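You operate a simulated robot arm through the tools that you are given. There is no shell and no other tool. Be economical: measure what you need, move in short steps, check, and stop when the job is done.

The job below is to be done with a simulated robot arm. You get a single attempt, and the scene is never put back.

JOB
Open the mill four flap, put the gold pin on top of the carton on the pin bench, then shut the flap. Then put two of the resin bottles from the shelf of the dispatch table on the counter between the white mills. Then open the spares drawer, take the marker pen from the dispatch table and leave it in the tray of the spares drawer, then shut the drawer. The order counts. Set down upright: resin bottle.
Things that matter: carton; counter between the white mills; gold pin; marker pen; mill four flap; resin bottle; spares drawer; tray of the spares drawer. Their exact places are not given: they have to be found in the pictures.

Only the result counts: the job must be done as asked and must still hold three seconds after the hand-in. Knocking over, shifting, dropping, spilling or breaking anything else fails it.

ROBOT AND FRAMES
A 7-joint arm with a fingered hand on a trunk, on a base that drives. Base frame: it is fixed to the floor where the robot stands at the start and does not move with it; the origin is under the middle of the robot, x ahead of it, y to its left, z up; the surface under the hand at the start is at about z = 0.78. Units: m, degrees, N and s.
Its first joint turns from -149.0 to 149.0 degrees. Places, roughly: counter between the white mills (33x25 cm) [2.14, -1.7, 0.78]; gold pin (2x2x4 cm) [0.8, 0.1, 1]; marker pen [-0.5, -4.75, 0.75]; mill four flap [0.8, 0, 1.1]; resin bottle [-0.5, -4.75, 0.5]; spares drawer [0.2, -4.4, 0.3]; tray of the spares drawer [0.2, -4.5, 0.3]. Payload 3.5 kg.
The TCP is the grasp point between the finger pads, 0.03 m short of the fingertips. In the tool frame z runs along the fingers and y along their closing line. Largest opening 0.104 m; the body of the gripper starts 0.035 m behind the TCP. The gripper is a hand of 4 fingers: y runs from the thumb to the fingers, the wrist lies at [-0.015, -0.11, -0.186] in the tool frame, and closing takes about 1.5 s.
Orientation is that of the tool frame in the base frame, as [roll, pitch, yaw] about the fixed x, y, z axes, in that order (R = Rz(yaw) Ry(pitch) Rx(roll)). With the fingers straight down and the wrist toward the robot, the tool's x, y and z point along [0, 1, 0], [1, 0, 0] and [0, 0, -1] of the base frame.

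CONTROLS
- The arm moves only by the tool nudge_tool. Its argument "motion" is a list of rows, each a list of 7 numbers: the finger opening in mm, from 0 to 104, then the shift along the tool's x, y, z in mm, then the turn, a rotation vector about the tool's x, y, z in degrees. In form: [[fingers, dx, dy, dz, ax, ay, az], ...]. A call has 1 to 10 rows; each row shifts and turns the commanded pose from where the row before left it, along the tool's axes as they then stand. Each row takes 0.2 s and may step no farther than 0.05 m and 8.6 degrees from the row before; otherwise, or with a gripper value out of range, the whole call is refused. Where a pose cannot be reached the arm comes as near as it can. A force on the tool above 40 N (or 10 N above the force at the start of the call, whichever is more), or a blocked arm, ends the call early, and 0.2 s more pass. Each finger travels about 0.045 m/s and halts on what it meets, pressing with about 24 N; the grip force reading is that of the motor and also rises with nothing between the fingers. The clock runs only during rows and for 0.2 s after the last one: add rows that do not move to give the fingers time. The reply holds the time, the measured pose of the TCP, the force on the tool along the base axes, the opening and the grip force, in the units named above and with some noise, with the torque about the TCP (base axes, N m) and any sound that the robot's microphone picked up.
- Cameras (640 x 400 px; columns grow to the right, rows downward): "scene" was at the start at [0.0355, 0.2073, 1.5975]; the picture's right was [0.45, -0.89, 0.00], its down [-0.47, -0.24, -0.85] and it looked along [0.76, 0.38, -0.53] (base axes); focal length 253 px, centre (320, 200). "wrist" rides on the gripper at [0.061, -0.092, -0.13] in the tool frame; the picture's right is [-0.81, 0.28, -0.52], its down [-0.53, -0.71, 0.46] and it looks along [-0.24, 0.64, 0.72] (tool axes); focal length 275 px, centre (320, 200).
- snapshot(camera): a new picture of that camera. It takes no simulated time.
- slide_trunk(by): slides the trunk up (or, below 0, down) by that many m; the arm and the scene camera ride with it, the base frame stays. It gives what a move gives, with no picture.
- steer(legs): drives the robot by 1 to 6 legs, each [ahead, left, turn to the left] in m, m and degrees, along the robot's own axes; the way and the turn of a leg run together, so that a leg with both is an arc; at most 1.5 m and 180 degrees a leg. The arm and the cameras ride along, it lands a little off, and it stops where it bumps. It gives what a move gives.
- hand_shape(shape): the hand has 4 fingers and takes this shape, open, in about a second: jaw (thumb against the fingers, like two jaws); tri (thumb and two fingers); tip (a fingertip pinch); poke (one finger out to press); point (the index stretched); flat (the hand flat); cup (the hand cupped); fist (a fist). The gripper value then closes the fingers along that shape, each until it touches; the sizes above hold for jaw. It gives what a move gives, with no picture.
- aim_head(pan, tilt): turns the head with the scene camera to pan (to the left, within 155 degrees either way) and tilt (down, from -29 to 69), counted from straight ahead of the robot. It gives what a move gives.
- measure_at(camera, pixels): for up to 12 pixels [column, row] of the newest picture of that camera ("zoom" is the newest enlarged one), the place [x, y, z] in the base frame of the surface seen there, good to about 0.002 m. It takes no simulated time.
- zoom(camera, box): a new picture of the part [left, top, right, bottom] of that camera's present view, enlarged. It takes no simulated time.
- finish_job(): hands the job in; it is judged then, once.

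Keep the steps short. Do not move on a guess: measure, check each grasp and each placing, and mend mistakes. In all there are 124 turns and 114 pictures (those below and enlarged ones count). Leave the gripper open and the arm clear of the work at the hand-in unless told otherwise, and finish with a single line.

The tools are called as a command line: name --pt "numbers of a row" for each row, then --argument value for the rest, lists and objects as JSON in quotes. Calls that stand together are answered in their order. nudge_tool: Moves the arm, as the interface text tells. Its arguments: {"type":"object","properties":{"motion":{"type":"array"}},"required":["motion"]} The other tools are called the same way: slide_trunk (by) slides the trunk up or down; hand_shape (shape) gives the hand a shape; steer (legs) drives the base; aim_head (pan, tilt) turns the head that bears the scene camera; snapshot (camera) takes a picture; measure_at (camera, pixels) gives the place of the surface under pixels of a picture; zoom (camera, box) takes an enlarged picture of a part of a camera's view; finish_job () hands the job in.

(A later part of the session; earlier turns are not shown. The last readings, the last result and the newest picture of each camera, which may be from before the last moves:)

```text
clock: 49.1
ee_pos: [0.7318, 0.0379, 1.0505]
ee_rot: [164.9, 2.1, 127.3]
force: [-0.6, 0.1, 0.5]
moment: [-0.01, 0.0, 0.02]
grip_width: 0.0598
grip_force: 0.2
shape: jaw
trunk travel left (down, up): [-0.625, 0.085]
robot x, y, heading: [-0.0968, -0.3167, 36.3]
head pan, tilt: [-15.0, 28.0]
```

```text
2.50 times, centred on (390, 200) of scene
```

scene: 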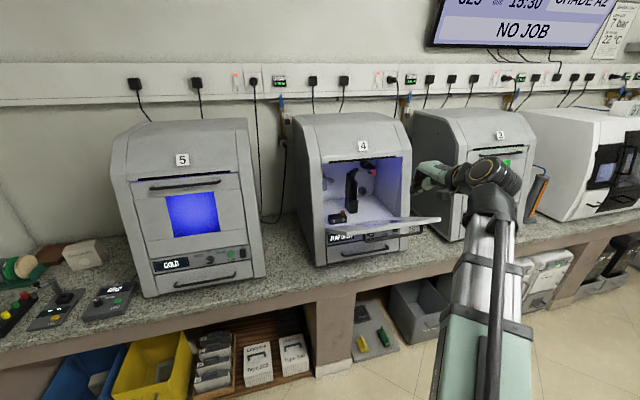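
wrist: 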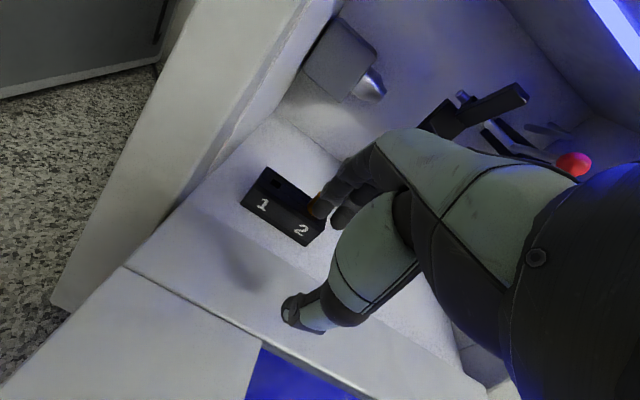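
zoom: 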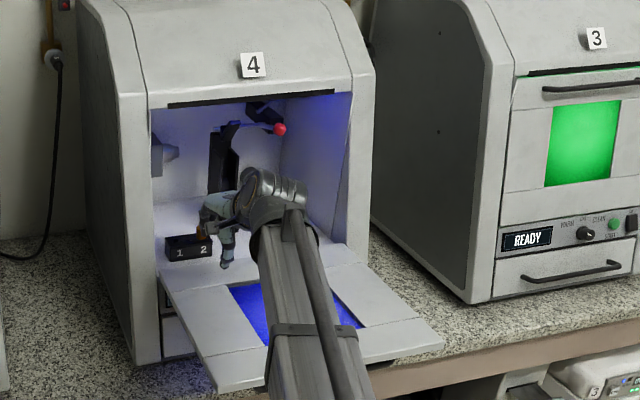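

nudge_tool --pt "60 -5 43 7 0 0 0" --pt "60 -5 43 10 0 0 0"

snapshot --camera "wrist"

zoom --camera "scene" --box '[315, 140, 415, 240]'

```text
clock: 49.7
ee_pos: [0.81, 0.0834, 1.0587]
ee_rot: [165.0, 2.1, 127.3]
force: [-0.4, 0.2, 0.2]
moment: [0.0, 0.0, 0.02]
grip_width: 0.06
grip_force: 0.0
shape: jaw
trunk travel left (down, up): [-0.625, 0.085]
robot x, y, heading: [-0.1007, -0.3193, 36.2]
head pan, tilt: [-15.0, 28.0]
```

```text
75 pictures are left
```

wrist: 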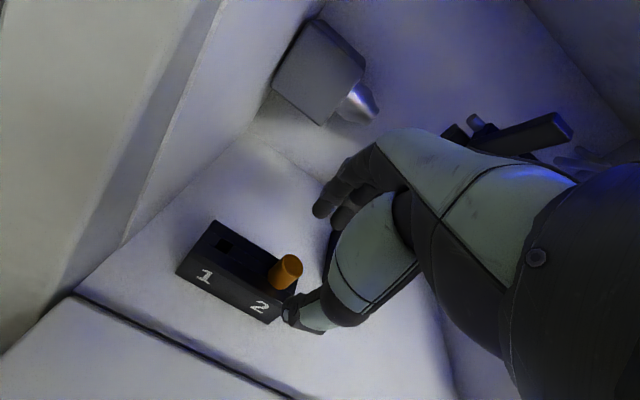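

```text
4.00 times, centred on (365, 190) of scene
```

zoom: 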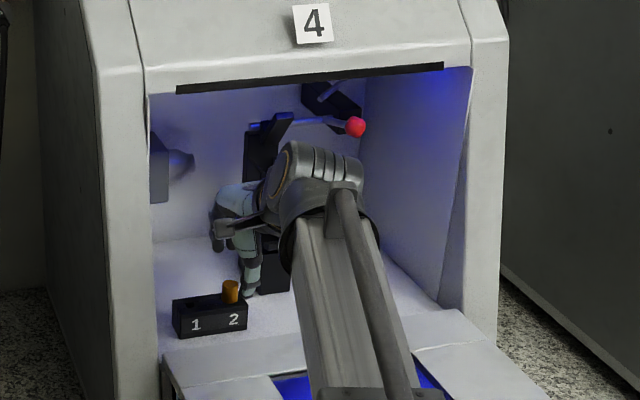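

measure_at --camera "wrist" --pixels '[[291, 264], [285, 277], [277, 290], [276, 268], [298, 278], [226, 246], [290, 315], [325, 200], [340, 215]]'

```text
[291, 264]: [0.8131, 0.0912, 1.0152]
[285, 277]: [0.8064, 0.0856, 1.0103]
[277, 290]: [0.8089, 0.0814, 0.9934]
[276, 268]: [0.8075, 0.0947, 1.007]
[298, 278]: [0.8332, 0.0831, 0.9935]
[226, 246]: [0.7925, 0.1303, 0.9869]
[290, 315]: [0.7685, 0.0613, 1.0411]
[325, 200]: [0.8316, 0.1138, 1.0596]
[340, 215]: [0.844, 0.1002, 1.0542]
```

Pin axis ≈(0.8135,0.0895), between thumb and fingers. I go down 29 mm and close.

nudge_tool --pt "60 3 -4 14 0 0 0" --pt "60 0 -4 14 0 0 0" --pt "5 0 0 0 0 0 0" --pt "5 0 0 0 0 0 0" --pt "5 0 0 0 0 0 0" --pt "5 0 0 0 0 0 0" --pt "5 0 0 0 0 0 0" --pt "5 0 0 0 0 0 0"

snapshot --camera "wrist"

```text
clock: 51.5
ee_pos: [0.8091, 0.0829, 1.0298]
ee_rot: [164.9, 2.1, 127.3]
force: [-0.7, 0.2, -0.8]
moment: [-0.03, 0.06, 0.03]
grip_width: 0.0109
grip_force: 23.9
shape: jaw
trunk travel left (down, up): [-0.625, 0.085]
robot x, y, heading: [-0.1026, -0.3196, 36.2]
head pan, tilt: [-15.0, 28.0]
```

```text
73 pictures are left
```

wrist: 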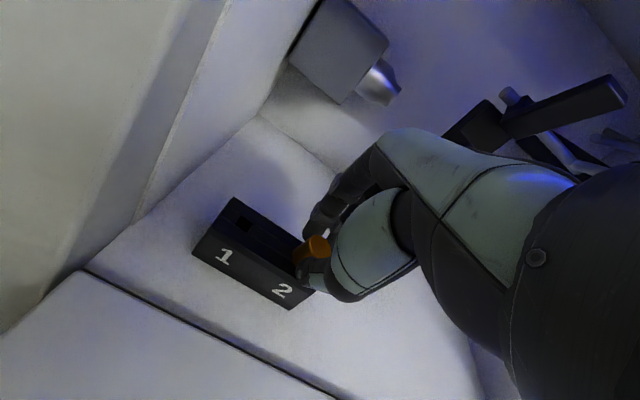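

The pin seems pinched (10.9 mm). I lift 12 mm and check.

nudge_tool --pt "5 0 1.6 -6 0 0 0" --pt "5 0 1.6 -6 0 0 0"

zoom --camera "wrist" --box '[180, 170, 400, 320]'

```text
clock: 52.1
ee_pos: [0.8087, 0.0835, 1.0441]
ee_rot: [164.8, 2.2, 127.3]
force: [-1.2, -0.4, -0.3]
moment: [0.0, -0.02, -0.03]
grip_width: 0.0109
grip_force: 24.5
shape: jaw
trunk travel left (down, up): [-0.625, 0.085]
robot x, y, heading: [-0.0978, -0.3177, 36.1]
head pan, tilt: [-15.0, 28.0]
```

```text
2.67 times, centred on (290, 245) of wrist
```

zoom: 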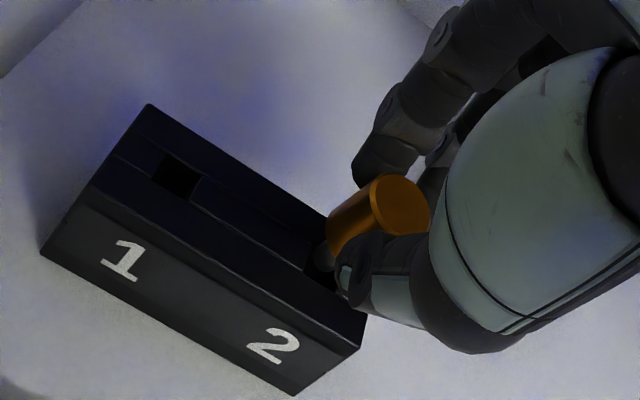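

The pin comes with the hand. I lift another 16 mm to clear the socket and check.

nudge_tool --pt "5 0 2 -8 0 0 0" --pt "5 0 2 -8 0 0 0"

zoom --camera "wrist" --box '[180, 170, 400, 320]'

zoom --camera "scene" --box '[315, 140, 415, 240]'

```text
clock: 52.7
ee_pos: [0.8091, 0.0855, 1.0592]
ee_rot: [164.9, 2.2, 127.4]
force: [0.8, -0.3, 0.2]
moment: [0.0, -0.01, 0.0]
grip_width: 0.0106
grip_force: 23.7
shape: jaw
trunk travel left (down, up): [-0.625, 0.085]
robot x, y, heading: [-0.1021, -0.3177, 36.2]
head pan, tilt: [-15.0, 28.0]
```

```text
2.67 times, centred on (290, 245) of wrist
```

zoom: 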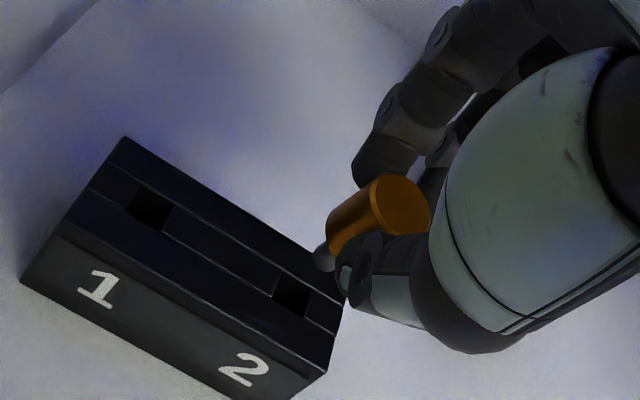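

```text
4.00 times, centred on (365, 190) of scene
```

zoom: 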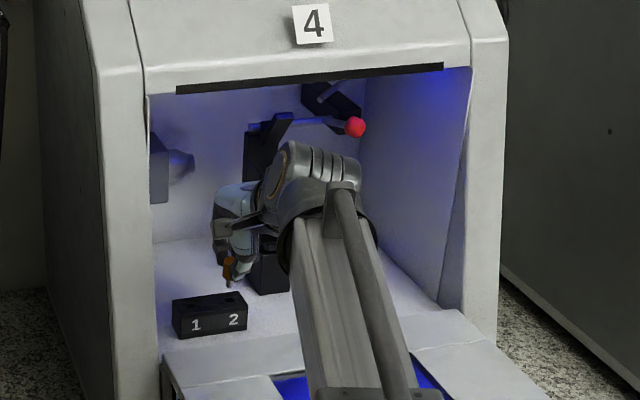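

Pin is clear of the socket. I withdraw straight back out of the mill and up.

nudge_tool --pt "5 0 -38.6 -10.4 0 0 0" --pt "5 0 -38.6 -10.4 0 0 0" --pt "5 0 -38.6 -10.4 0 0 0" --pt "5 0 -38.6 -10.4 0 0 0" --pt "5 0 -38.6 -10.4 0 0 0" --pt "5 0 -28.6 -35 0 0 0" --pt "5 0 10 -40 0 0 0" --pt "5 0 10 -40 0 0 0"

aim_head --pan 30 --tilt 35

snapshot --camera "scene"

```text
clock: 54.5
ee_pos: [0.6159, -0.0556, 1.1668]
ee_rot: [165.0, 2.2, 127.3]
force: [0.5, -0.2, -0.7]
moment: [0.0, 0.0, 0.03]
grip_width: 0.0109
grip_force: 23.9
shape: jaw
trunk travel left (down, up): [-0.625, 0.085]
robot x, y, heading: [-0.0988, -0.318, 36.4]
head pan, tilt: [-15.0, 28.0]
```

```text
clock: 55.6
ee_pos: [0.6166, -0.0554, 1.1661]
ee_rot: [164.8, 2.1, 127.3]
force: [0.4, 0.0, -0.4]
moment: [0.02, 0.03, -0.02]
grip_width: 0.0108
grip_force: 24.2
shape: jaw
trunk travel left (down, up): [-0.625, 0.085]
robot x, y, heading: [-0.0964, -0.3127, 36.1]
head pan, tilt: [30.0, 35.0]
```

```text
69 pictures are left
```

scene: 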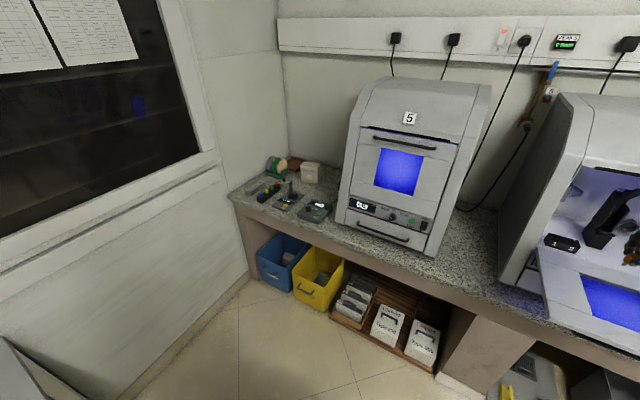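

zoom --camera "scene" --box '[230, 140, 350, 230]'

measure_at --camera "zoom" --pixels '[[400, 130], [440, 130], [485, 140], [430, 115], [390, 165], [430, 165], [480, 175], [250, 320], [450, 330], [130, 200], [560, 400], [370, 270]]'

```text
4.44 times, centred on (290, 185) of scene
```

zoom: 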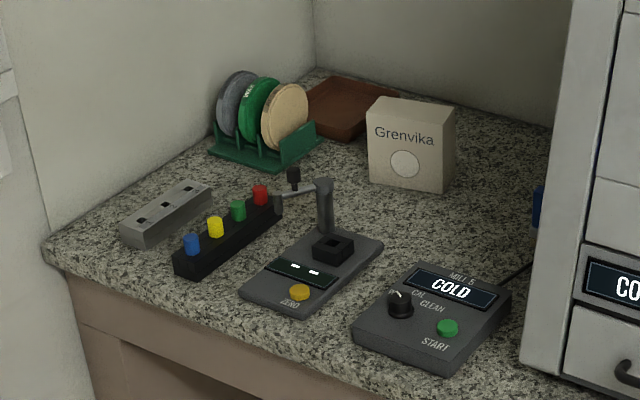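

```text
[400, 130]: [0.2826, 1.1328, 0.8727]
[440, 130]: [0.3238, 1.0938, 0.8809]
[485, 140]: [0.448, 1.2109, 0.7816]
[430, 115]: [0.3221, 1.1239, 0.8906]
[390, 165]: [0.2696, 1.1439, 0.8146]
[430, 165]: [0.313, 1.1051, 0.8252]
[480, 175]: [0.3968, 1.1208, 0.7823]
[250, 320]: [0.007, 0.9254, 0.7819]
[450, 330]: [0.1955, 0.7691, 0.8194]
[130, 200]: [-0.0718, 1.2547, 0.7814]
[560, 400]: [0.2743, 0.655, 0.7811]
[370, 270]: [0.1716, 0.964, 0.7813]
```

measure_at --camera "zoom" --pixels '[[378, 104], [390, 97], [405, 104], [425, 106], [445, 108], [452, 104], [415, 100], [371, 115], [372, 175], [446, 192], [453, 150]]'

snapshot --camera "wrist"

zoom --camera "wrist" --box '[230, 170, 390, 310]'

```text
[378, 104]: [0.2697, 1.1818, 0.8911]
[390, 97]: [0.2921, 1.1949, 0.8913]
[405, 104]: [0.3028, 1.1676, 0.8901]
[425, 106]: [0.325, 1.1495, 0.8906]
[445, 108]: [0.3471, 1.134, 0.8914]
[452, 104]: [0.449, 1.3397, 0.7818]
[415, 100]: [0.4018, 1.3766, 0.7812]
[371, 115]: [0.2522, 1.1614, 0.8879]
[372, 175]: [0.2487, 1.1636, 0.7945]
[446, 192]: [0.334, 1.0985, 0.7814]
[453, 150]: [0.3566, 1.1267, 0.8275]
```

```text
67 pictures are left
```

wrist: 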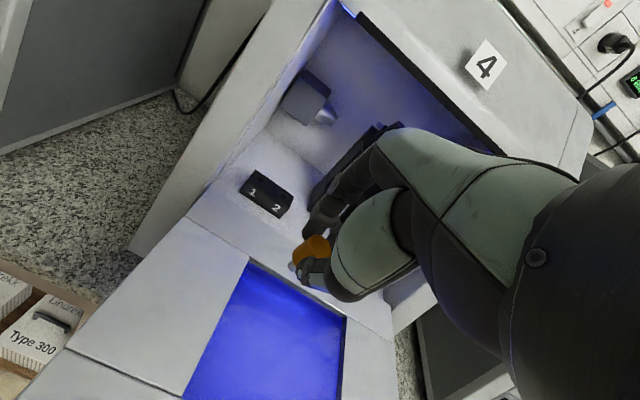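

```text
2.86 times, centred on (310, 240) of wrist
```

zoom: 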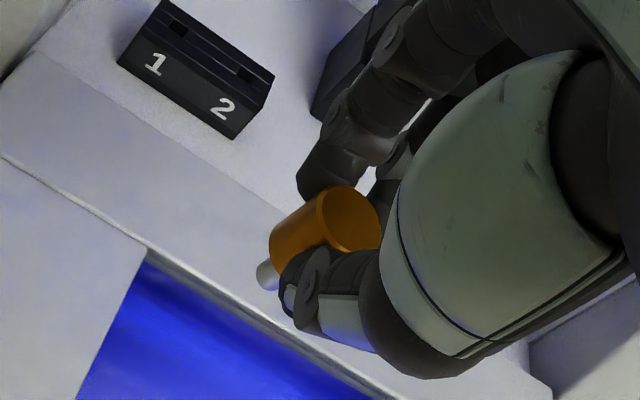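

The carton top is at z≈0.891, centre about (0.312,1.148), ~11×5.5 cm. Before driving left, I look at the left/back side for obstacles.

aim_head --pan 95 --tilt 40

snapshot --camera "scene"

```text
clock: 56.9
ee_pos: [0.6173, -0.0561, 1.1675]
ee_rot: [164.8, 2.1, 127.4]
force: [0.5, 0.5, -1.3]
moment: [0.01, -0.01, 0.0]
grip_width: 0.0107
grip_force: 24.1
shape: jaw
trunk travel left (down, up): [-0.625, 0.085]
robot x, y, heading: [-0.0979, -0.3179, 36.3]
head pan, tilt: [95.0, 40.0]
```

```text
65 pictures are left
```

scene: 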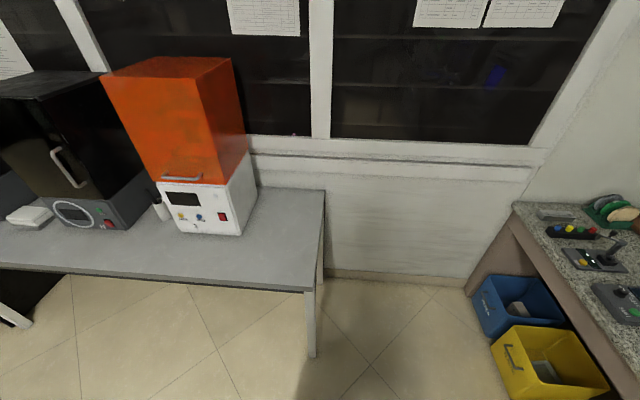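

measure_at --camera "scene" --pixels '[[308, 290], [322, 195], [312, 355], [350, 270], [498, 395], [500, 335], [590, 300], [512, 210]]'

```text
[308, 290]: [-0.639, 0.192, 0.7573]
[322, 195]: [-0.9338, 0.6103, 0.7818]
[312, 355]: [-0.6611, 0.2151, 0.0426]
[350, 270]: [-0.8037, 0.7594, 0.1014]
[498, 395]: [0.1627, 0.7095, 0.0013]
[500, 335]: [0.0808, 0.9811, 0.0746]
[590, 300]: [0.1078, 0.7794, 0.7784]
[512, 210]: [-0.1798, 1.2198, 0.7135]
```

The printer table corner is at about (-0.64,0.19), so I must stay near the counter when going left. First I swing the hand 0.45 m to the left in front of the robot.

nudge_tool --pt "5 45 0 0 0 0 0" --pt "5 45 0 0 0 0 0" --pt "5 45 0 0 0 0 0" --pt "5 45 0 0 0 0 0" --pt "5 45 0 0 0 0 0" --pt "5 45 0 0 0 0 0" --pt "5 45 0 0 0 0 0" --pt "5 45 0 0 0 0 0" --pt "5 45 0 0 0 0 0" --pt "5 45 0 0 0 0 0"

steer --legs '[[0, 0.28, 0], [0.36, 0.45, 0]]'

aim_head --pan 5 --tilt 40

snapshot --camera "scene"

```text
clock: 59.1
ee_pos: [0.3442, 0.2984, 1.1522]
ee_rot: [164.9, 2.2, 127.3]
force: [-0.3, 0.1, -1.0]
moment: [-0.04, 0.0, 0.01]
grip_width: 0.0109
grip_force: 24.4
shape: jaw
trunk travel left (down, up): [-0.625, 0.085]
robot x, y, heading: [-0.0981, -0.314, 36.1]
head pan, tilt: [95.0, 40.0]
```

```text
clock: 63.9
ee_pos: [0.1882, 1.1, 1.1515]
ee_rot: [164.9, 2.1, 128.5]
force: [0.1, 0.2, 0.6]
moment: [0.02, -0.01, 0.02]
grip_width: 0.0106
grip_force: 23.9
shape: jaw
trunk travel left (down, up): [-0.625, 0.085]
robot x, y, heading: [-0.2369, 0.4751, 37.2]
head pan, tilt: [95.0, 40.0]
```

```text
clock: 65.6
ee_pos: [0.1877, 1.1014, 1.1515]
ee_rot: [164.8, 2.1, 128.5]
force: [0.1, -0.1, -0.1]
moment: [-0.01, 0.03, 0.0]
grip_width: 0.0108
grip_force: 24.1
shape: jaw
trunk travel left (down, up): [-0.625, 0.085]
robot x, y, heading: [-0.2439, 0.4734, 37.4]
head pan, tilt: [5.0, 40.0]
```

```text
64 pictures are left
```

scene: 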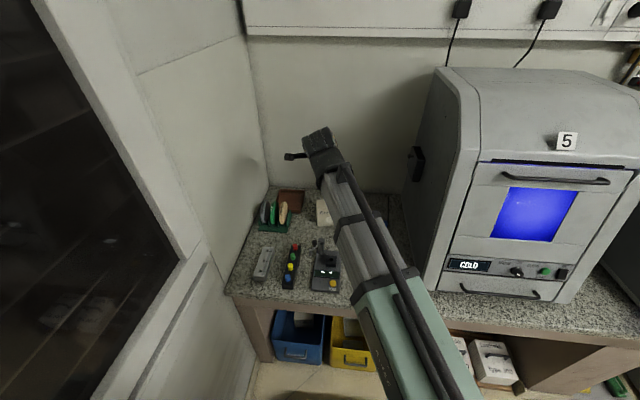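

The hand is above the pin bench. I yaw the hand to match the carton and tilt it sideways 40° so the pin can be laid down, staying high.

nudge_tool --pt "5 0 0 0 0 0 -7" --pt "5 0 0 0 0 0 -7" --pt "5 0 0 0 0 -8 0" --pt "5 0 0 0 0 -8 0" --pt "5 0 0 0 0 -8 0" --pt "5 0 0 0 0 -8 0" --pt "5 0 0 0 0 -8 0"

snapshot --camera "wrist"

```text
clock: 67.2
ee_pos: [0.1885, 1.1009, 1.1512]
ee_rot: [160.1, 44.2, 129.2]
force: [-0.5, 1.2, 0.9]
moment: [-0.01, 0.0, -0.04]
grip_width: 0.0107
grip_force: 23.6
shape: jaw
trunk travel left (down, up): [-0.625, 0.085]
robot x, y, heading: [-0.2454, 0.4781, 37.1]
head pan, tilt: [5.0, 40.0]
```

```text
63 pictures are left
```

wrist: 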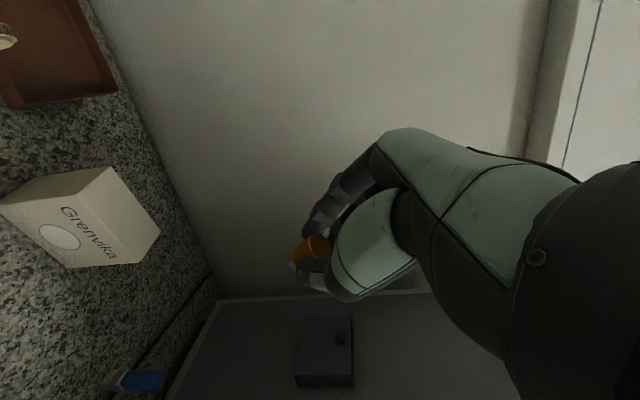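

nudge_tool --pt "5 12.3 18.7 31 0 0 0" --pt "5 12.3 18.7 31 0 0 0" --pt "5 12.3 18.7 31 0 0 0" --pt "5 12.3 18.7 31 0 0 0"

zoom --camera "wrist" --box '[180, 190, 400, 340]'

measure_at --camera "wrist" --pixels '[[292, 268], [294, 264], [300, 250], [310, 245], [320, 240], [325, 250]]'

snapshot --camera "scene"

```text
clock: 68.2
ee_pos: [0.2922, 1.1512, 1.0525]
ee_rot: [160.3, 44.1, 129.5]
force: [-0.4, 0.2, -0.1]
moment: [0.01, 0.02, 0.01]
grip_width: 0.0107
grip_force: 23.5
shape: jaw
trunk travel left (down, up): [-0.625, 0.085]
robot x, y, heading: [-0.241, 0.4782, 37.2]
head pan, tilt: [5.0, 40.0]
```

```text
2.67 times, centred on (290, 265) of wrist
```

zoom: 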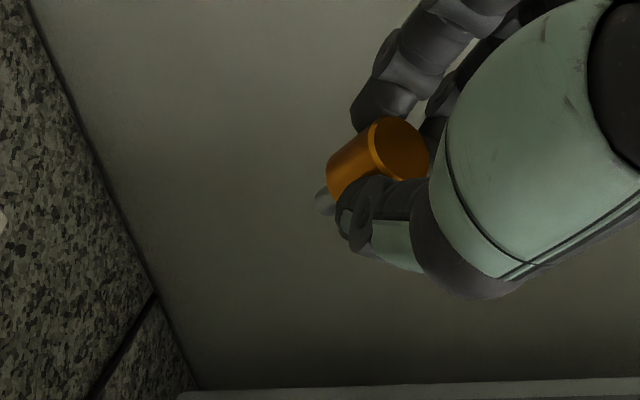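

```text
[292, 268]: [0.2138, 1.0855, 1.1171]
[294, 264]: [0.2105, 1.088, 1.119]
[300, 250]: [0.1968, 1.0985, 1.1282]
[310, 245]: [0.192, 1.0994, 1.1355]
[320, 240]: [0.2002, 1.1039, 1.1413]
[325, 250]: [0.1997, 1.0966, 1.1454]
```

```text
61 pictures are left
```

scene: 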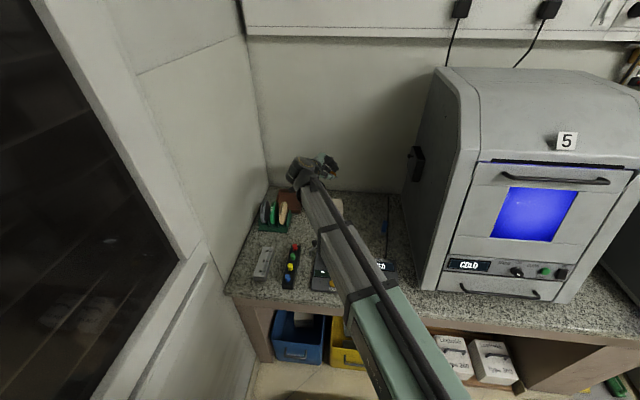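

Tip is over the carton (71 mm along, 21 mm deep). I lower 96 mm and check.

nudge_tool --pt "5 22.3 -5.8 21.6 0 0 0" --pt "5 22.3 -5.8 21.6 0 0 0" --pt "5 22.3 -7.8 21.6 0 0 0"

snapshot --camera "wrist"

zoom --camera "scene" --box '[240, 140, 440, 290]'

```text
clock: 69.0
ee_pos: [0.2936, 1.1547, 0.9528]
ee_rot: [160.3, 44.2, 129.5]
force: [-0.1, 0.1, 0.6]
moment: [0.0, -0.04, 0.03]
grip_width: 0.0103
grip_force: 23.5
shape: jaw
trunk travel left (down, up): [-0.625, 0.085]
robot x, y, heading: [-0.2419, 0.4736, 37.2]
head pan, tilt: [5.0, 40.0]
```

```text
60 pictures are left
```

wrist: 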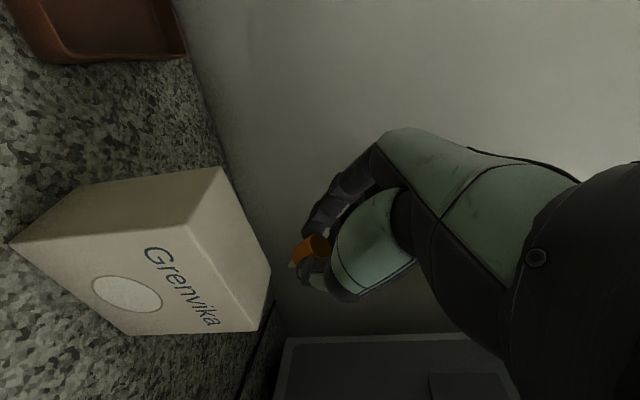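

```text
2.67 times, centred on (340, 215) of scene
```

zoom: 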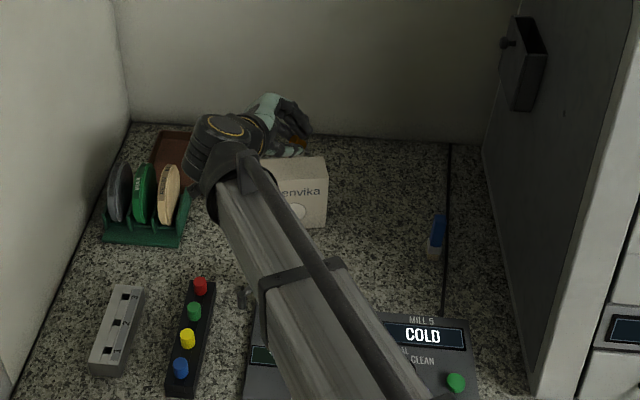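

measure_at --camera "wrist" --pixels '[[218, 172], [240, 210], [266, 268], [258, 325], [186, 205], [15, 243], [292, 266], [298, 252]]'

```text
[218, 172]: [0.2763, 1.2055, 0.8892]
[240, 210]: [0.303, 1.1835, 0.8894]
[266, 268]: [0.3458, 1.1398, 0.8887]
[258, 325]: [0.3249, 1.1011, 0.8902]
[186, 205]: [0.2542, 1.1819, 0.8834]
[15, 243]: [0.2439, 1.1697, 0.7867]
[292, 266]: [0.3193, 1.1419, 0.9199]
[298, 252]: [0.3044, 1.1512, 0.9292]
```

Pin is centred in depth on the carton top (z 0.889). I lower ~24 mm gently, watching force.

nudge_tool --pt "5 8.4 -2.9 8.1 0 0 0" --pt "5 7 -2.4 6.7 0 0 0" --pt "5 2 -0.7 2 0 0 0"

zoom --camera "wrist" --box '[180, 160, 380, 360]'

measure_at --camera "zoom" --pixels '[[310, 220], [320, 210], [340, 180]]'

```text
clock: 69.8
ee_pos: [0.2937, 1.1537, 0.9316]
ee_rot: [160.0, 44.1, 129.2]
force: [-0.2, 0.9, 0.1]
moment: [-0.01, 0.02, -0.01]
grip_width: 0.0106
grip_force: 24.0
shape: jaw
trunk travel left (down, up): [-0.625, 0.085]
robot x, y, heading: [-0.2423, 0.4767, 37.4]
head pan, tilt: [5.0, 40.0]
```

```text
2.00 times, centred on (280, 260) of wrist
```

zoom: 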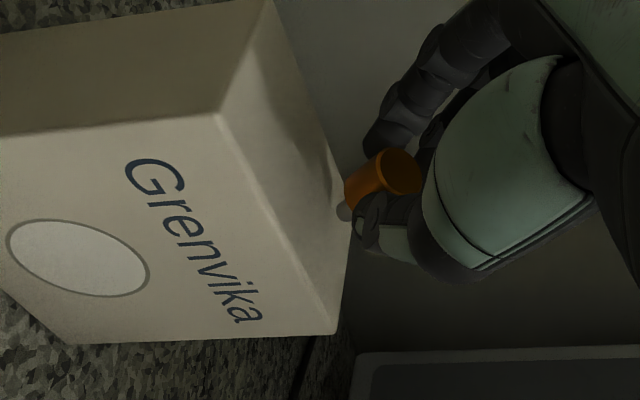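

```text
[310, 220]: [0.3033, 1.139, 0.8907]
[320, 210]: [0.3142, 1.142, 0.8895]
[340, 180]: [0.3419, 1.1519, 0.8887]
```

nudge_tool --pt "5 2.1 -0.7 2 0 0 0" --pt "5 2.1 -0.7 2 0 0 0"

zoom --camera "wrist" --box '[240, 190, 360, 310]'

```text
clock: 70.4
ee_pos: [0.2935, 1.1521, 0.9268]
ee_rot: [160.1, 44.1, 129.4]
force: [-1.1, 1.7, 3.3]
moment: [-0.02, -0.06, 0.07]
grip_width: 0.0106
grip_force: 23.8
shape: jaw
trunk travel left (down, up): [-0.625, 0.085]
robot x, y, heading: [-0.2432, 0.4749, 37.4]
head pan, tilt: [5.0, 40.0]
```

```text
3.33 times, centred on (300, 250) of wrist
```

zoom: 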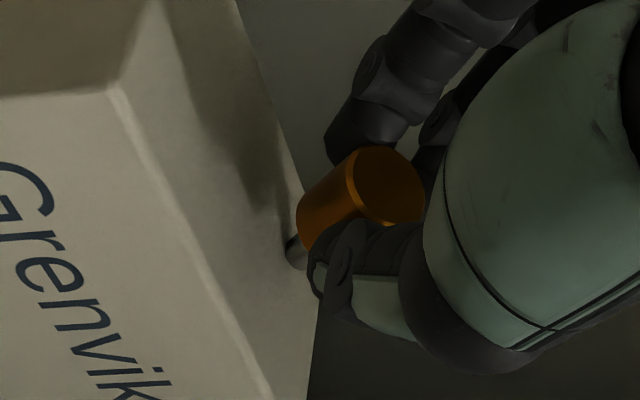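

Light contact (3.3 N). I open slowly so the pin tips down sideways onto the carton.

nudge_tool --pt "12 0 0 0 0 0 0" --pt "14 0 0 0 0 0 0" --pt "17 0 0 0 0 0 0" --pt "20 0 0 0 0 0 0" --pt "24 0 0 0 0 0 0" --pt "28 0 0 0 0 0 0" --pt "32 0 0 0 0 0 0" --pt "36 0 0 0 0 0 0"

zoom --camera "wrist" --box '[200, 160, 360, 320]'

```text
clock: 72.2
ee_pos: [0.2939, 1.1531, 0.926]
ee_rot: [160.2, 44.1, 129.5]
force: [0.0, -0.5, 0.2]
moment: [0.02, 0.02, 0.0]
grip_width: 0.0358
grip_force: 0.0
shape: jaw
trunk travel left (down, up): [-0.625, 0.085]
robot x, y, heading: [-0.2445, 0.4723, 37.1]
head pan, tilt: [5.0, 40.0]
```

```text
2.50 times, centred on (280, 240) of wrist
```

zoom: 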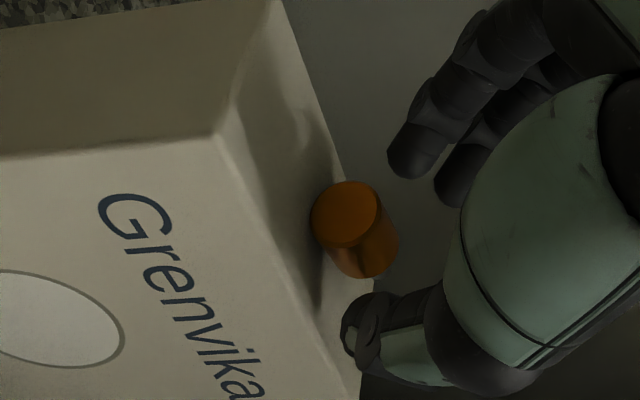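

The pin lies on the carton. I lift straight up and check.

nudge_tool --pt "36 -10.5 3.7 -10.1 0 0 0" --pt "36 -10.5 3.7 -10.1 0 0 0" --pt "36 -14 4.9 -13.5 0 0 0" --pt "36 -28 9.8 -27 0 0 0" --pt "36 -28 9.8 -27 0 0 0" --pt "36 -28 9.8 -27 0 0 0"

snapshot --camera "wrist"

zoom --camera "scene" --box '[240, 140, 440, 290]'

```text
clock: 73.6
ee_pos: [0.2989, 1.1538, 1.098]
ee_rot: [160.2, 44.1, 129.4]
force: [0.1, -0.7, 0.2]
moment: [0.05, -0.02, -0.02]
grip_width: 0.0358
grip_force: 0.2
shape: jaw
trunk travel left (down, up): [-0.625, 0.085]
robot x, y, heading: [-0.2425, 0.4762, 37.3]
head pan, tilt: [5.0, 40.0]
```

```text
55 pictures are left
```

wrist: 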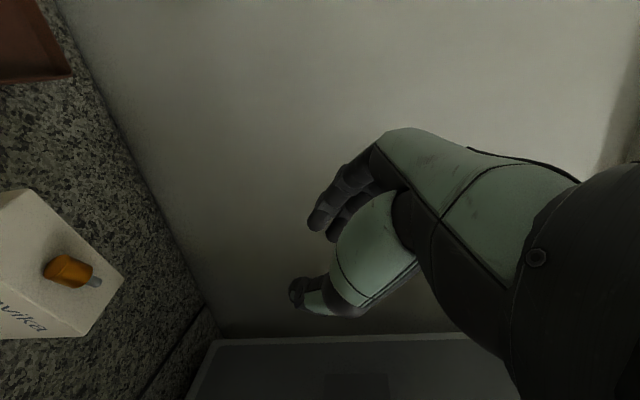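

```text
2.67 times, centred on (340, 215) of scene
```

zoom: 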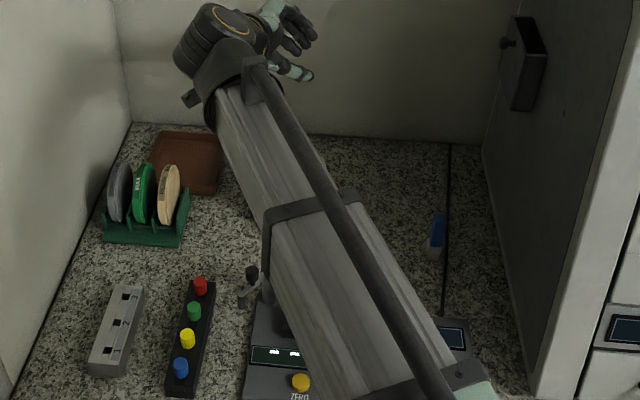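

The pin rests on the carton top. I undo the tilt, retract the hand, and drive back toward mill 4.

nudge_tool --pt "36 0 0 0 0 8 0" --pt "36 0 0 0 0 8 0" --pt "36 0 0 0 0 8 0" --pt "36 0 0 0 0 8 0" --pt "36 0 0 0 0 8 0" --pt "36 0 0 0 0 0 7" --pt "36 0 0 0 0 0 7" --pt "0 9 -34 -26 0 0 0" --pt "0 9 -34 -26 0 0 0" --pt "0 9 -34 -26 0 0 0"

snapshot --camera "scene"

steer --legs '[[-0.36, -0.45, 0], [-0.08, -0.2, 0]]'

aim_head --pan -15 --tilt 35

snapshot --camera "scene"

```text
clock: 75.8
ee_pos: [0.1829, 1.1001, 1.1448]
ee_rot: [164.8, 2.1, 128.5]
force: [0.1, -0.7, -0.3]
moment: [-0.04, 0.0, -0.02]
grip_width: 0.0
grip_force: 17.8
shape: jaw
trunk travel left (down, up): [-0.625, 0.085]
robot x, y, heading: [-0.2483, 0.4701, 37.1]
head pan, tilt: [5.0, 40.0]
```

```text
53 pictures are left
```

scene: 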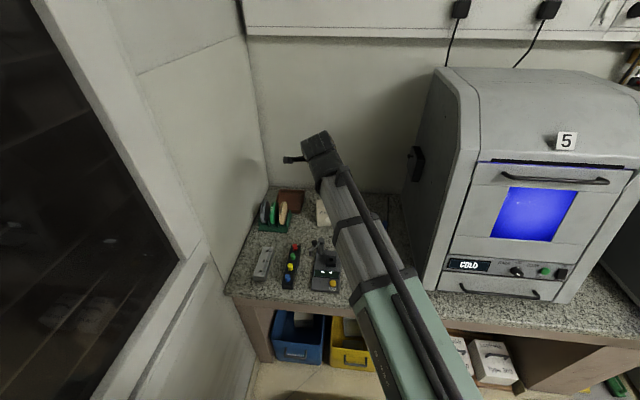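

```text
clock: 80.3
ee_pos: [0.2229, 0.3205, 1.1445]
ee_rot: [164.8, 2.1, 128.1]
force: [0.0, -0.3, 0.0]
moment: [-0.04, 0.01, 0.03]
grip_width: 0.0
grip_force: 23.8
shape: jaw
trunk travel left (down, up): [-0.625, 0.085]
robot x, y, heading: [-0.2041, -0.3024, 37.2]
head pan, tilt: [5.0, 40.0]
```

```text
clock: 81.1
ee_pos: [0.2244, 0.321, 1.1439]
ee_rot: [164.8, 2.2, 128.1]
force: [-0.5, -0.2, 0.6]
moment: [-0.03, -0.01, -0.02]
grip_width: 0.0
grip_force: 24.5
shape: jaw
trunk travel left (down, up): [-0.625, 0.085]
robot x, y, heading: [-0.2046, -0.3017, 37.2]
head pan, tilt: [-15.0, 35.0]
```

```text
52 pictures are left
```

scene: 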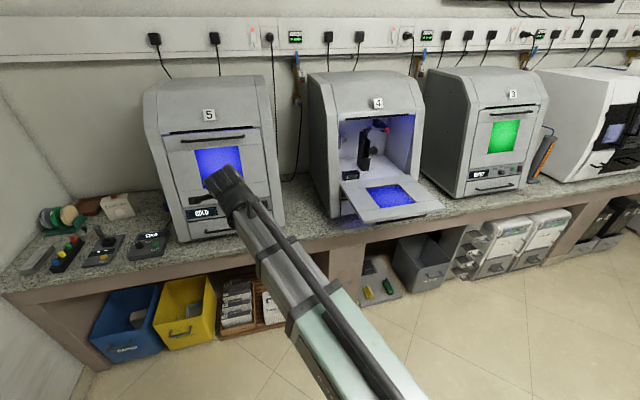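

measure_at --camera "scene" --pixels '[[367, 219], [405, 212], [440, 206], [345, 185], [380, 181], [418, 178]]'

```text
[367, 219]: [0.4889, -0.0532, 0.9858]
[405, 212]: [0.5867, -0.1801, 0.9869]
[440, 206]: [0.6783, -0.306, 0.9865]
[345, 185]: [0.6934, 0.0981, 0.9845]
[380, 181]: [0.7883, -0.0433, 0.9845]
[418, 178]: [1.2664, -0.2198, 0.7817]
```

The flap lies level (top z≈0.986, outer edge n≈0.363). I turn the hand to point forward and lower it to z≈0.85 to the left of the flap.

nudge_tool --pt "0 0 -7.8 29 -8.5 0 0" --pt "0 0 -12 27.5 -8.5 0 0" --pt "0 0 -16 25.4 -8.5 0 0" --pt "0 0 -19.5 22.8 -8.5 0 0" --pt "0 0 -22.6 19.7 -8.5 0 0" --pt "0 0 -25.3 16 -8.5 0 0" --pt "0 0 -27.4 12.2 -8.5 0 0" --pt "0 0 -29 8 -8.5 0 0" --pt "0 0 -29.8 3.7 -8.5 0 0" --pt "0 0 -25 -10 0 -1.9 0"

```text
clock: 83.3
ee_pos: [0.2209, 0.3049, 0.8488]
ee_rot: [88.1, 2.1, 126.3]
force: [0.5, 0.2, 0.1]
moment: [-0.02, 0.01, 0.03]
grip_width: 0.0002
grip_force: 23.6
shape: jaw
trunk travel left (down, up): [-0.625, 0.085]
robot x, y, heading: [-0.2064, -0.3004, 36.9]
head pan, tilt: [-15.0, 35.0]
```

nudge_tool --pt "0 -49 -1.8 0 0 0 0" --pt "0 -49 -1.8 0 0 0 0" --pt "0 -49 -1.8 0 0 0 0" --pt "0 -49 -1.8 0 0 0 0" --pt "0 -49 -1.8 0 0 0 0" --pt "0 -49 -1.8 0 0 0 0" --pt "0 -49 -1.8 0 0 0 0" --pt "0 -49 -1.8 0 0 0 0" --pt "0 -49 -1.8 0 0 0 0" --pt "0 -49 -1.8 0 0 0 0"

nudge_tool --pt "0 -49 -1.8 0 0 0 0" --pt "0 -49 -1.8 0 0 0 0"

snapshot --camera "scene"

```text
clock: 85.5
ee_pos: [0.2769, 0.0915, 0.8307]
ee_rot: [90.6, -4.9, 117.6]
force: [0.2, 1.1, -0.6]
moment: [-0.03, -0.02, -0.01]
grip_width: 0.0
grip_force: 24.2
shape: jaw
out of reach, approached as far as the arm can: row 1, 2, 3, 4, 5, 6, 7, 8, 9, 10
trunk travel left (down, up): [-0.625, 0.085]
robot x, y, heading: [-0.2055, -0.3007, 37.1]
head pan, tilt: [-15.0, 35.0]
```

```text
clock: 86.1
ee_pos: [0.2684, 0.0807, 0.825]
ee_rot: [90.6, -4.6, 117.2]
force: [0.7, 0.6, -0.2]
moment: [-0.01, 0.02, 0.02]
grip_width: 0.0002
grip_force: 23.9
shape: jaw
out of reach, approached as far as the arm can: row 1, 2
trunk travel left (down, up): [-0.625, 0.085]
robot x, y, heading: [-0.2059, -0.3015, 37.1]
head pan, tilt: [-15.0, 35.0]
```

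```text
51 pictures are left
```

scene: 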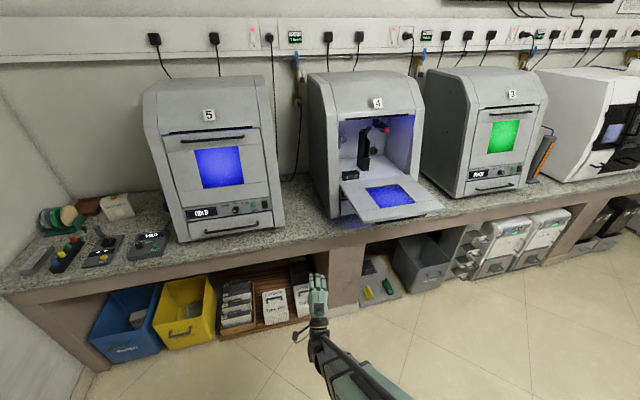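

The arm could not cross so close to the robot's centre. I push the hand forward ~90 mm and see where it gets.

nudge_tool --pt "0 0 0 30 0 0 0" --pt "0 0 0 30 0 0 0" --pt "0 0 0 30 0 0 0"

```text
clock: 86.9
ee_pos: [0.3135, 0.1546, 0.8271]
ee_rot: [90.4, -3.4, 118.6]
force: [-0.5, 0.2, -0.5]
moment: [0.03, 0.01, 0.0]
grip_width: 0.0
grip_force: 24.3
shape: jaw
out of reach, approached as far as the arm can: row 1, 2, 3
trunk travel left (down, up): [-0.625, 0.085]
robot x, y, heading: [-0.2029, -0.3018, 37.1]
head pan, tilt: [-15.0, 35.0]
```

The posture, not distance, seems limiting: the shoulder is too high for a low forward-pointing hand. I lower the trunk 0.3 m (free space in front of the counter).

slide_trunk --by -0.3

nudge_tool --pt "0 0 40 0 0 0 0" --pt "0 0 40 0 0 0 0" --pt "0 0 40 0 0 0 0" --pt "0 0 40 0 0 0 0" --pt "0 0 40 0 0 0 0" --pt "0 0 40 0 0 0 0"

snapshot --camera "scene"

```text
clock: 89.9
ee_pos: [0.3119, 0.1543, 0.5265]
ee_rot: [90.4, -3.4, 118.6]
force: [0.4, 0.3, -0.5]
moment: [-0.03, -0.03, 0.02]
grip_width: 0.0
grip_force: 24.0
shape: jaw
trunk travel left (down, up): [-0.325, 0.385]
robot x, y, heading: [-0.2083, -0.3013, 36.9]
head pan, tilt: [-15.0, 35.0]
```

```text
clock: 91.3
ee_pos: [0.3193, 0.1413, 0.7656]
ee_rot: [90.5, -3.5, 118.4]
force: [0.6, 0.3, 0.2]
moment: [0.02, 0.0, 0.04]
grip_width: 0.0
grip_force: 24.1
shape: jaw
trunk travel left (down, up): [-0.325, 0.385]
robot x, y, heading: [-0.2067, -0.3035, 37.0]
head pan, tilt: [-15.0, 35.0]
```

```text
50 pictures are left
```

scene: 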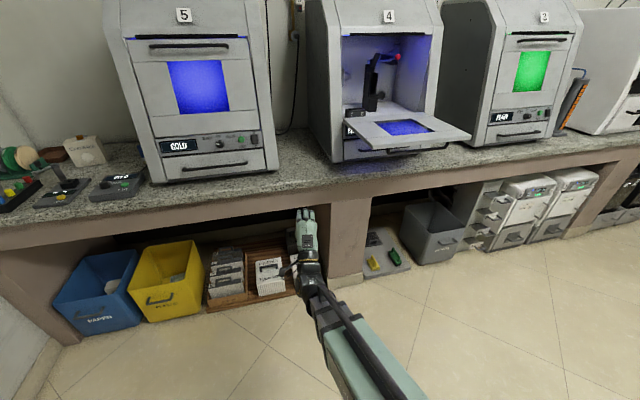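

nudge_tool --pt "0 0 40 0 0 7.8 0" --pt "0 0 40 0 0 0 -3.5" --pt "0 -49 0 0 0 0 0" --pt "0 -49 0 0 0 0 0" --pt "0 -49 0 0 0 0 0" --pt "0 -49 0 0 0 0 0" --pt "0 -49 0 0 0 0 0" --pt "0 -49 0 0 0 0 0" --pt "0 -49 0 0 0 0 0" --pt "0 -49 0 0 0 0 0"

zoom --camera "scene" --box '[280, 20, 520, 240]'

```text
clock: 93.5
ee_pos: [0.311, 0.1309, 0.8441]
ee_rot: [91.5, -2.9, 119.9]
force: [0.1, 0.2, -0.5]
moment: [0.0, 0.01, -0.03]
grip_width: 0.0
grip_force: 24.1
shape: jaw
out of reach, approached as far as the arm can: row 1, 2, 3, 4, 5, 6, 7, 8, 9, 10
trunk travel left (down, up): [-0.325, 0.385]
robot x, y, heading: [-0.2064, -0.3022, 37.0]
head pan, tilt: [-15.0, 35.0]
```

```text
1.82 times, centred on (400, 130) of scene
```

zoom: 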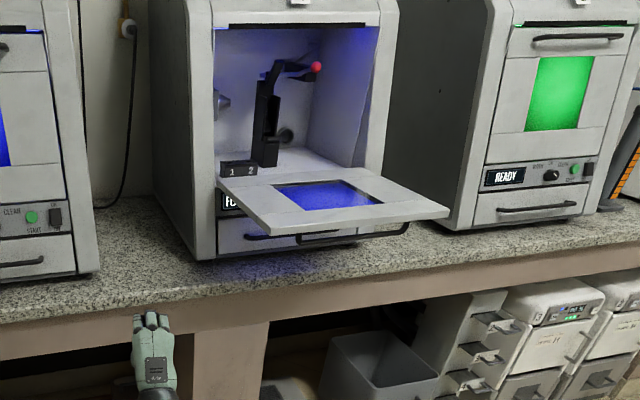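

Still too near for crossing. I shift the base left/back a bit so the hand can extend to the right with more reach.

steer --legs '[[-0.04, 0.22, 0]]'

nudge_tool --pt "0 0 0 40 0 0 0" --pt "0 0 0 40 0 0 0" --pt "0 0 0 40 0 0 0" --pt "0 -45 0 0 0 0 0" --pt "0 -45 0 0 0 0 0" --pt "0 -45 0 0 0 0 0" --pt "0 -45 0 0 0 0 0"

```text
clock: 95.2
ee_pos: [0.153, 0.2781, 0.8438]
ee_rot: [91.5, -2.9, 119.7]
force: [1.3, -1.0, -0.3]
moment: [0.02, 0.01, 0.0]
grip_width: 0.0002
grip_force: 24.0
shape: jaw
trunk travel left (down, up): [-0.325, 0.385]
robot x, y, heading: [-0.3654, -0.1532, 36.6]
head pan, tilt: [-15.0, 35.0]
```

```text
clock: 96.8
ee_pos: [0.2591, 0.3188, 0.8598]
ee_rot: [92.2, -4.1, 117.9]
force: [-0.8, 0.2, 0.2]
moment: [0.0, 0.0, -0.03]
grip_width: 0.0
grip_force: 23.9
shape: jaw
out of reach, approached as far as the arm can: row 2, 3, 4, 5, 6, 7
trunk travel left (down, up): [-0.325, 0.385]
robot x, y, heading: [-0.3665, -0.1521, 36.8]
head pan, tilt: [-15.0, 35.0]
```

The arm's present posture blocks moving right. I turn the hand to point down while rising and pulling back, then cross to the right in that posture, as worked before.

nudge_tool --pt "0 0 24.5 -15.9 8.5 0 0" --pt "0 0 21.9 -19.3 8.5 0 0" --pt "0 0 18.7 -22.3 8.5 0 0" --pt "0 0 15.3 -24.8 8.5 0 0" --pt "0 0 11.4 -26.8 8.5 0 0" --pt "0 0 7.3 -28.2 8.5 0 0" --pt "0 0 3 -29 8.5 0 0" --pt "0 0 -1.3 -29.2 8.5 0 0" --pt "0 0 -5.5 -28.6 8.5 0 0"

nudge_tool --pt "0 -45 0 0 0 0 0" --pt "0 -45 0 0 0 0 0" --pt "0 -45 0 0 0 0 0" --pt "0 -45 0 0 0 0 0" --pt "0 -45 0 0 0 0 0" --pt "0 -45 0 0 0 0 0" --pt "0 -45 0 0 0 0 0" --pt "0 -45 0 0 0 0 0" --pt "0 -45 0 0 0 0 0" --pt "0 -45 0 0 0 0 0"

```text
clock: 98.8
ee_pos: [0.1494, 0.2336, 1.0597]
ee_rot: [163.3, -3.4, 117.6]
force: [-0.1, 0.5, 0.8]
moment: [0.0, 0.01, 0.02]
grip_width: 0.0001
grip_force: 24.3
shape: jaw
out of reach, approached as far as the arm can: row 3, 4
trunk travel left (down, up): [-0.325, 0.385]
robot x, y, heading: [-0.368, -0.1524, 36.8]
head pan, tilt: [-15.0, 35.0]
```

```text
clock: 101.0
ee_pos: [0.3559, -0.1617, 1.0366]
ee_rot: [163.2, -3.4, 117.7]
force: [0.0, 0.5, -0.3]
moment: [0.02, 0.01, 0.02]
grip_width: 0.0
grip_force: 23.8
shape: jaw
trunk travel left (down, up): [-0.325, 0.385]
robot x, y, heading: [-0.3674, -0.1518, 36.6]
head pan, tilt: [-15.0, 35.0]
```

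nudge_tool --pt "0 0 -5.8 19 -8.5 0 0" --pt "0 0 -8.6 18 -8.5 0 0" --pt "0 0 -11.2 16.6 -8.5 0 0" --pt "0 0 -13.5 14.7 -8.5 0 0" --pt "0 0 -15.5 12.6 -8.5 0 0" --pt "0 0 -17.2 10 -8.5 0 0" --pt "0 0 -18.5 7.5 -8.5 0 0" --pt "0 0 -19.4 4.7 -8.5 0 0" --pt "0 0 -19.9 1.7 -8.5 0 0"

snapshot --camera "scene"

```text
clock: 103.0
ee_pos: [0.3488, -0.1499, 0.8523]
ee_rot: [86.6, -3.4, 117.3]
force: [-0.2, -0.7, -0.5]
moment: [0.02, 0.03, 0.02]
grip_width: 0.0002
grip_force: 24.0
shape: jaw
trunk travel left (down, up): [-0.325, 0.385]
robot x, y, heading: [-0.3653, -0.1494, 36.9]
head pan, tilt: [-15.0, 35.0]
```

```text
48 pictures are left
```

scene: 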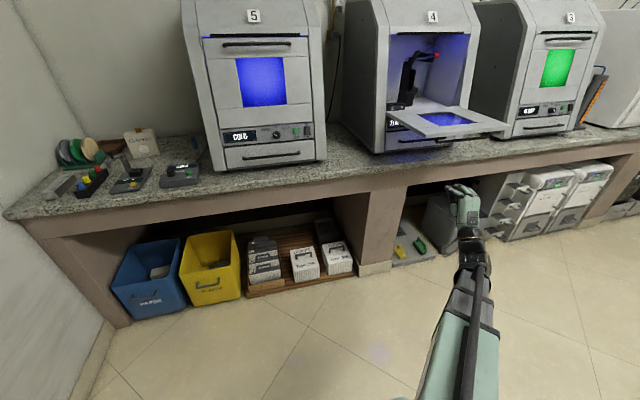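

nudge_tool --pt "0 -17 -3 42 0 0 0" --pt "0 -17 -3 42 0 0 0" --pt "0 -17 -3 42 0 0 0" --pt "0 -17 -3 42 0 0 0" --pt "0 -17 -3 42 0 0 0"

zoom --camera "scene" --box '[330, 20, 570, 240]'

```text
clock: 104.2
ee_pos: [0.5772, -0.1298, 0.85]
ee_rot: [86.7, -3.4, 117.4]
force: [0.0, 0.6, -0.5]
moment: [0.0, -0.07, 0.03]
grip_width: 0.0
grip_force: 23.9
shape: jaw
trunk travel left (down, up): [-0.325, 0.385]
robot x, y, heading: [-0.369, -0.154, 36.6]
head pan, tilt: [-15.0, 35.0]
```

```text
1.82 times, centred on (450, 130) of scene
```

zoom: 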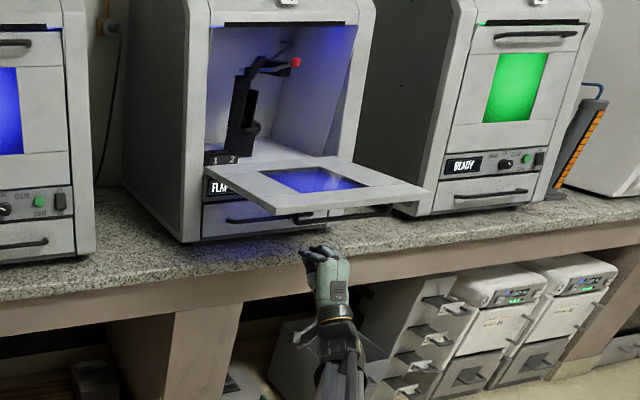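

The hand is under the bar. I raise it to lift the flap.

nudge_tool --pt "0 0 37 0 0 0 0" --pt "0 0 37 0 0 0 0" --pt "0 0 37 0 0 0 0" --pt "0 0 37 0 0 0 0"

zoom --camera "scene" --box '[330, 0, 570, 220]'

```text
clock: 105.2
ee_pos: [0.5721, -0.1384, 0.9955]
ee_rot: [86.7, -3.3, 117.4]
force: [0.4, -0.2, 0.1]
moment: [-0.02, 0.05, -0.04]
grip_width: 0.0001
grip_force: 23.9
shape: jaw
trunk travel left (down, up): [-0.325, 0.385]
robot x, y, heading: [-0.3709, -0.1543, 36.7]
head pan, tilt: [-15.0, 35.0]
```

```text
1.82 times, centred on (450, 110) of scene
```

zoom: 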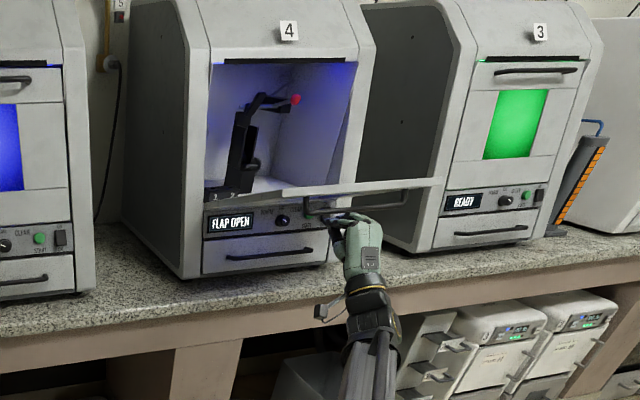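

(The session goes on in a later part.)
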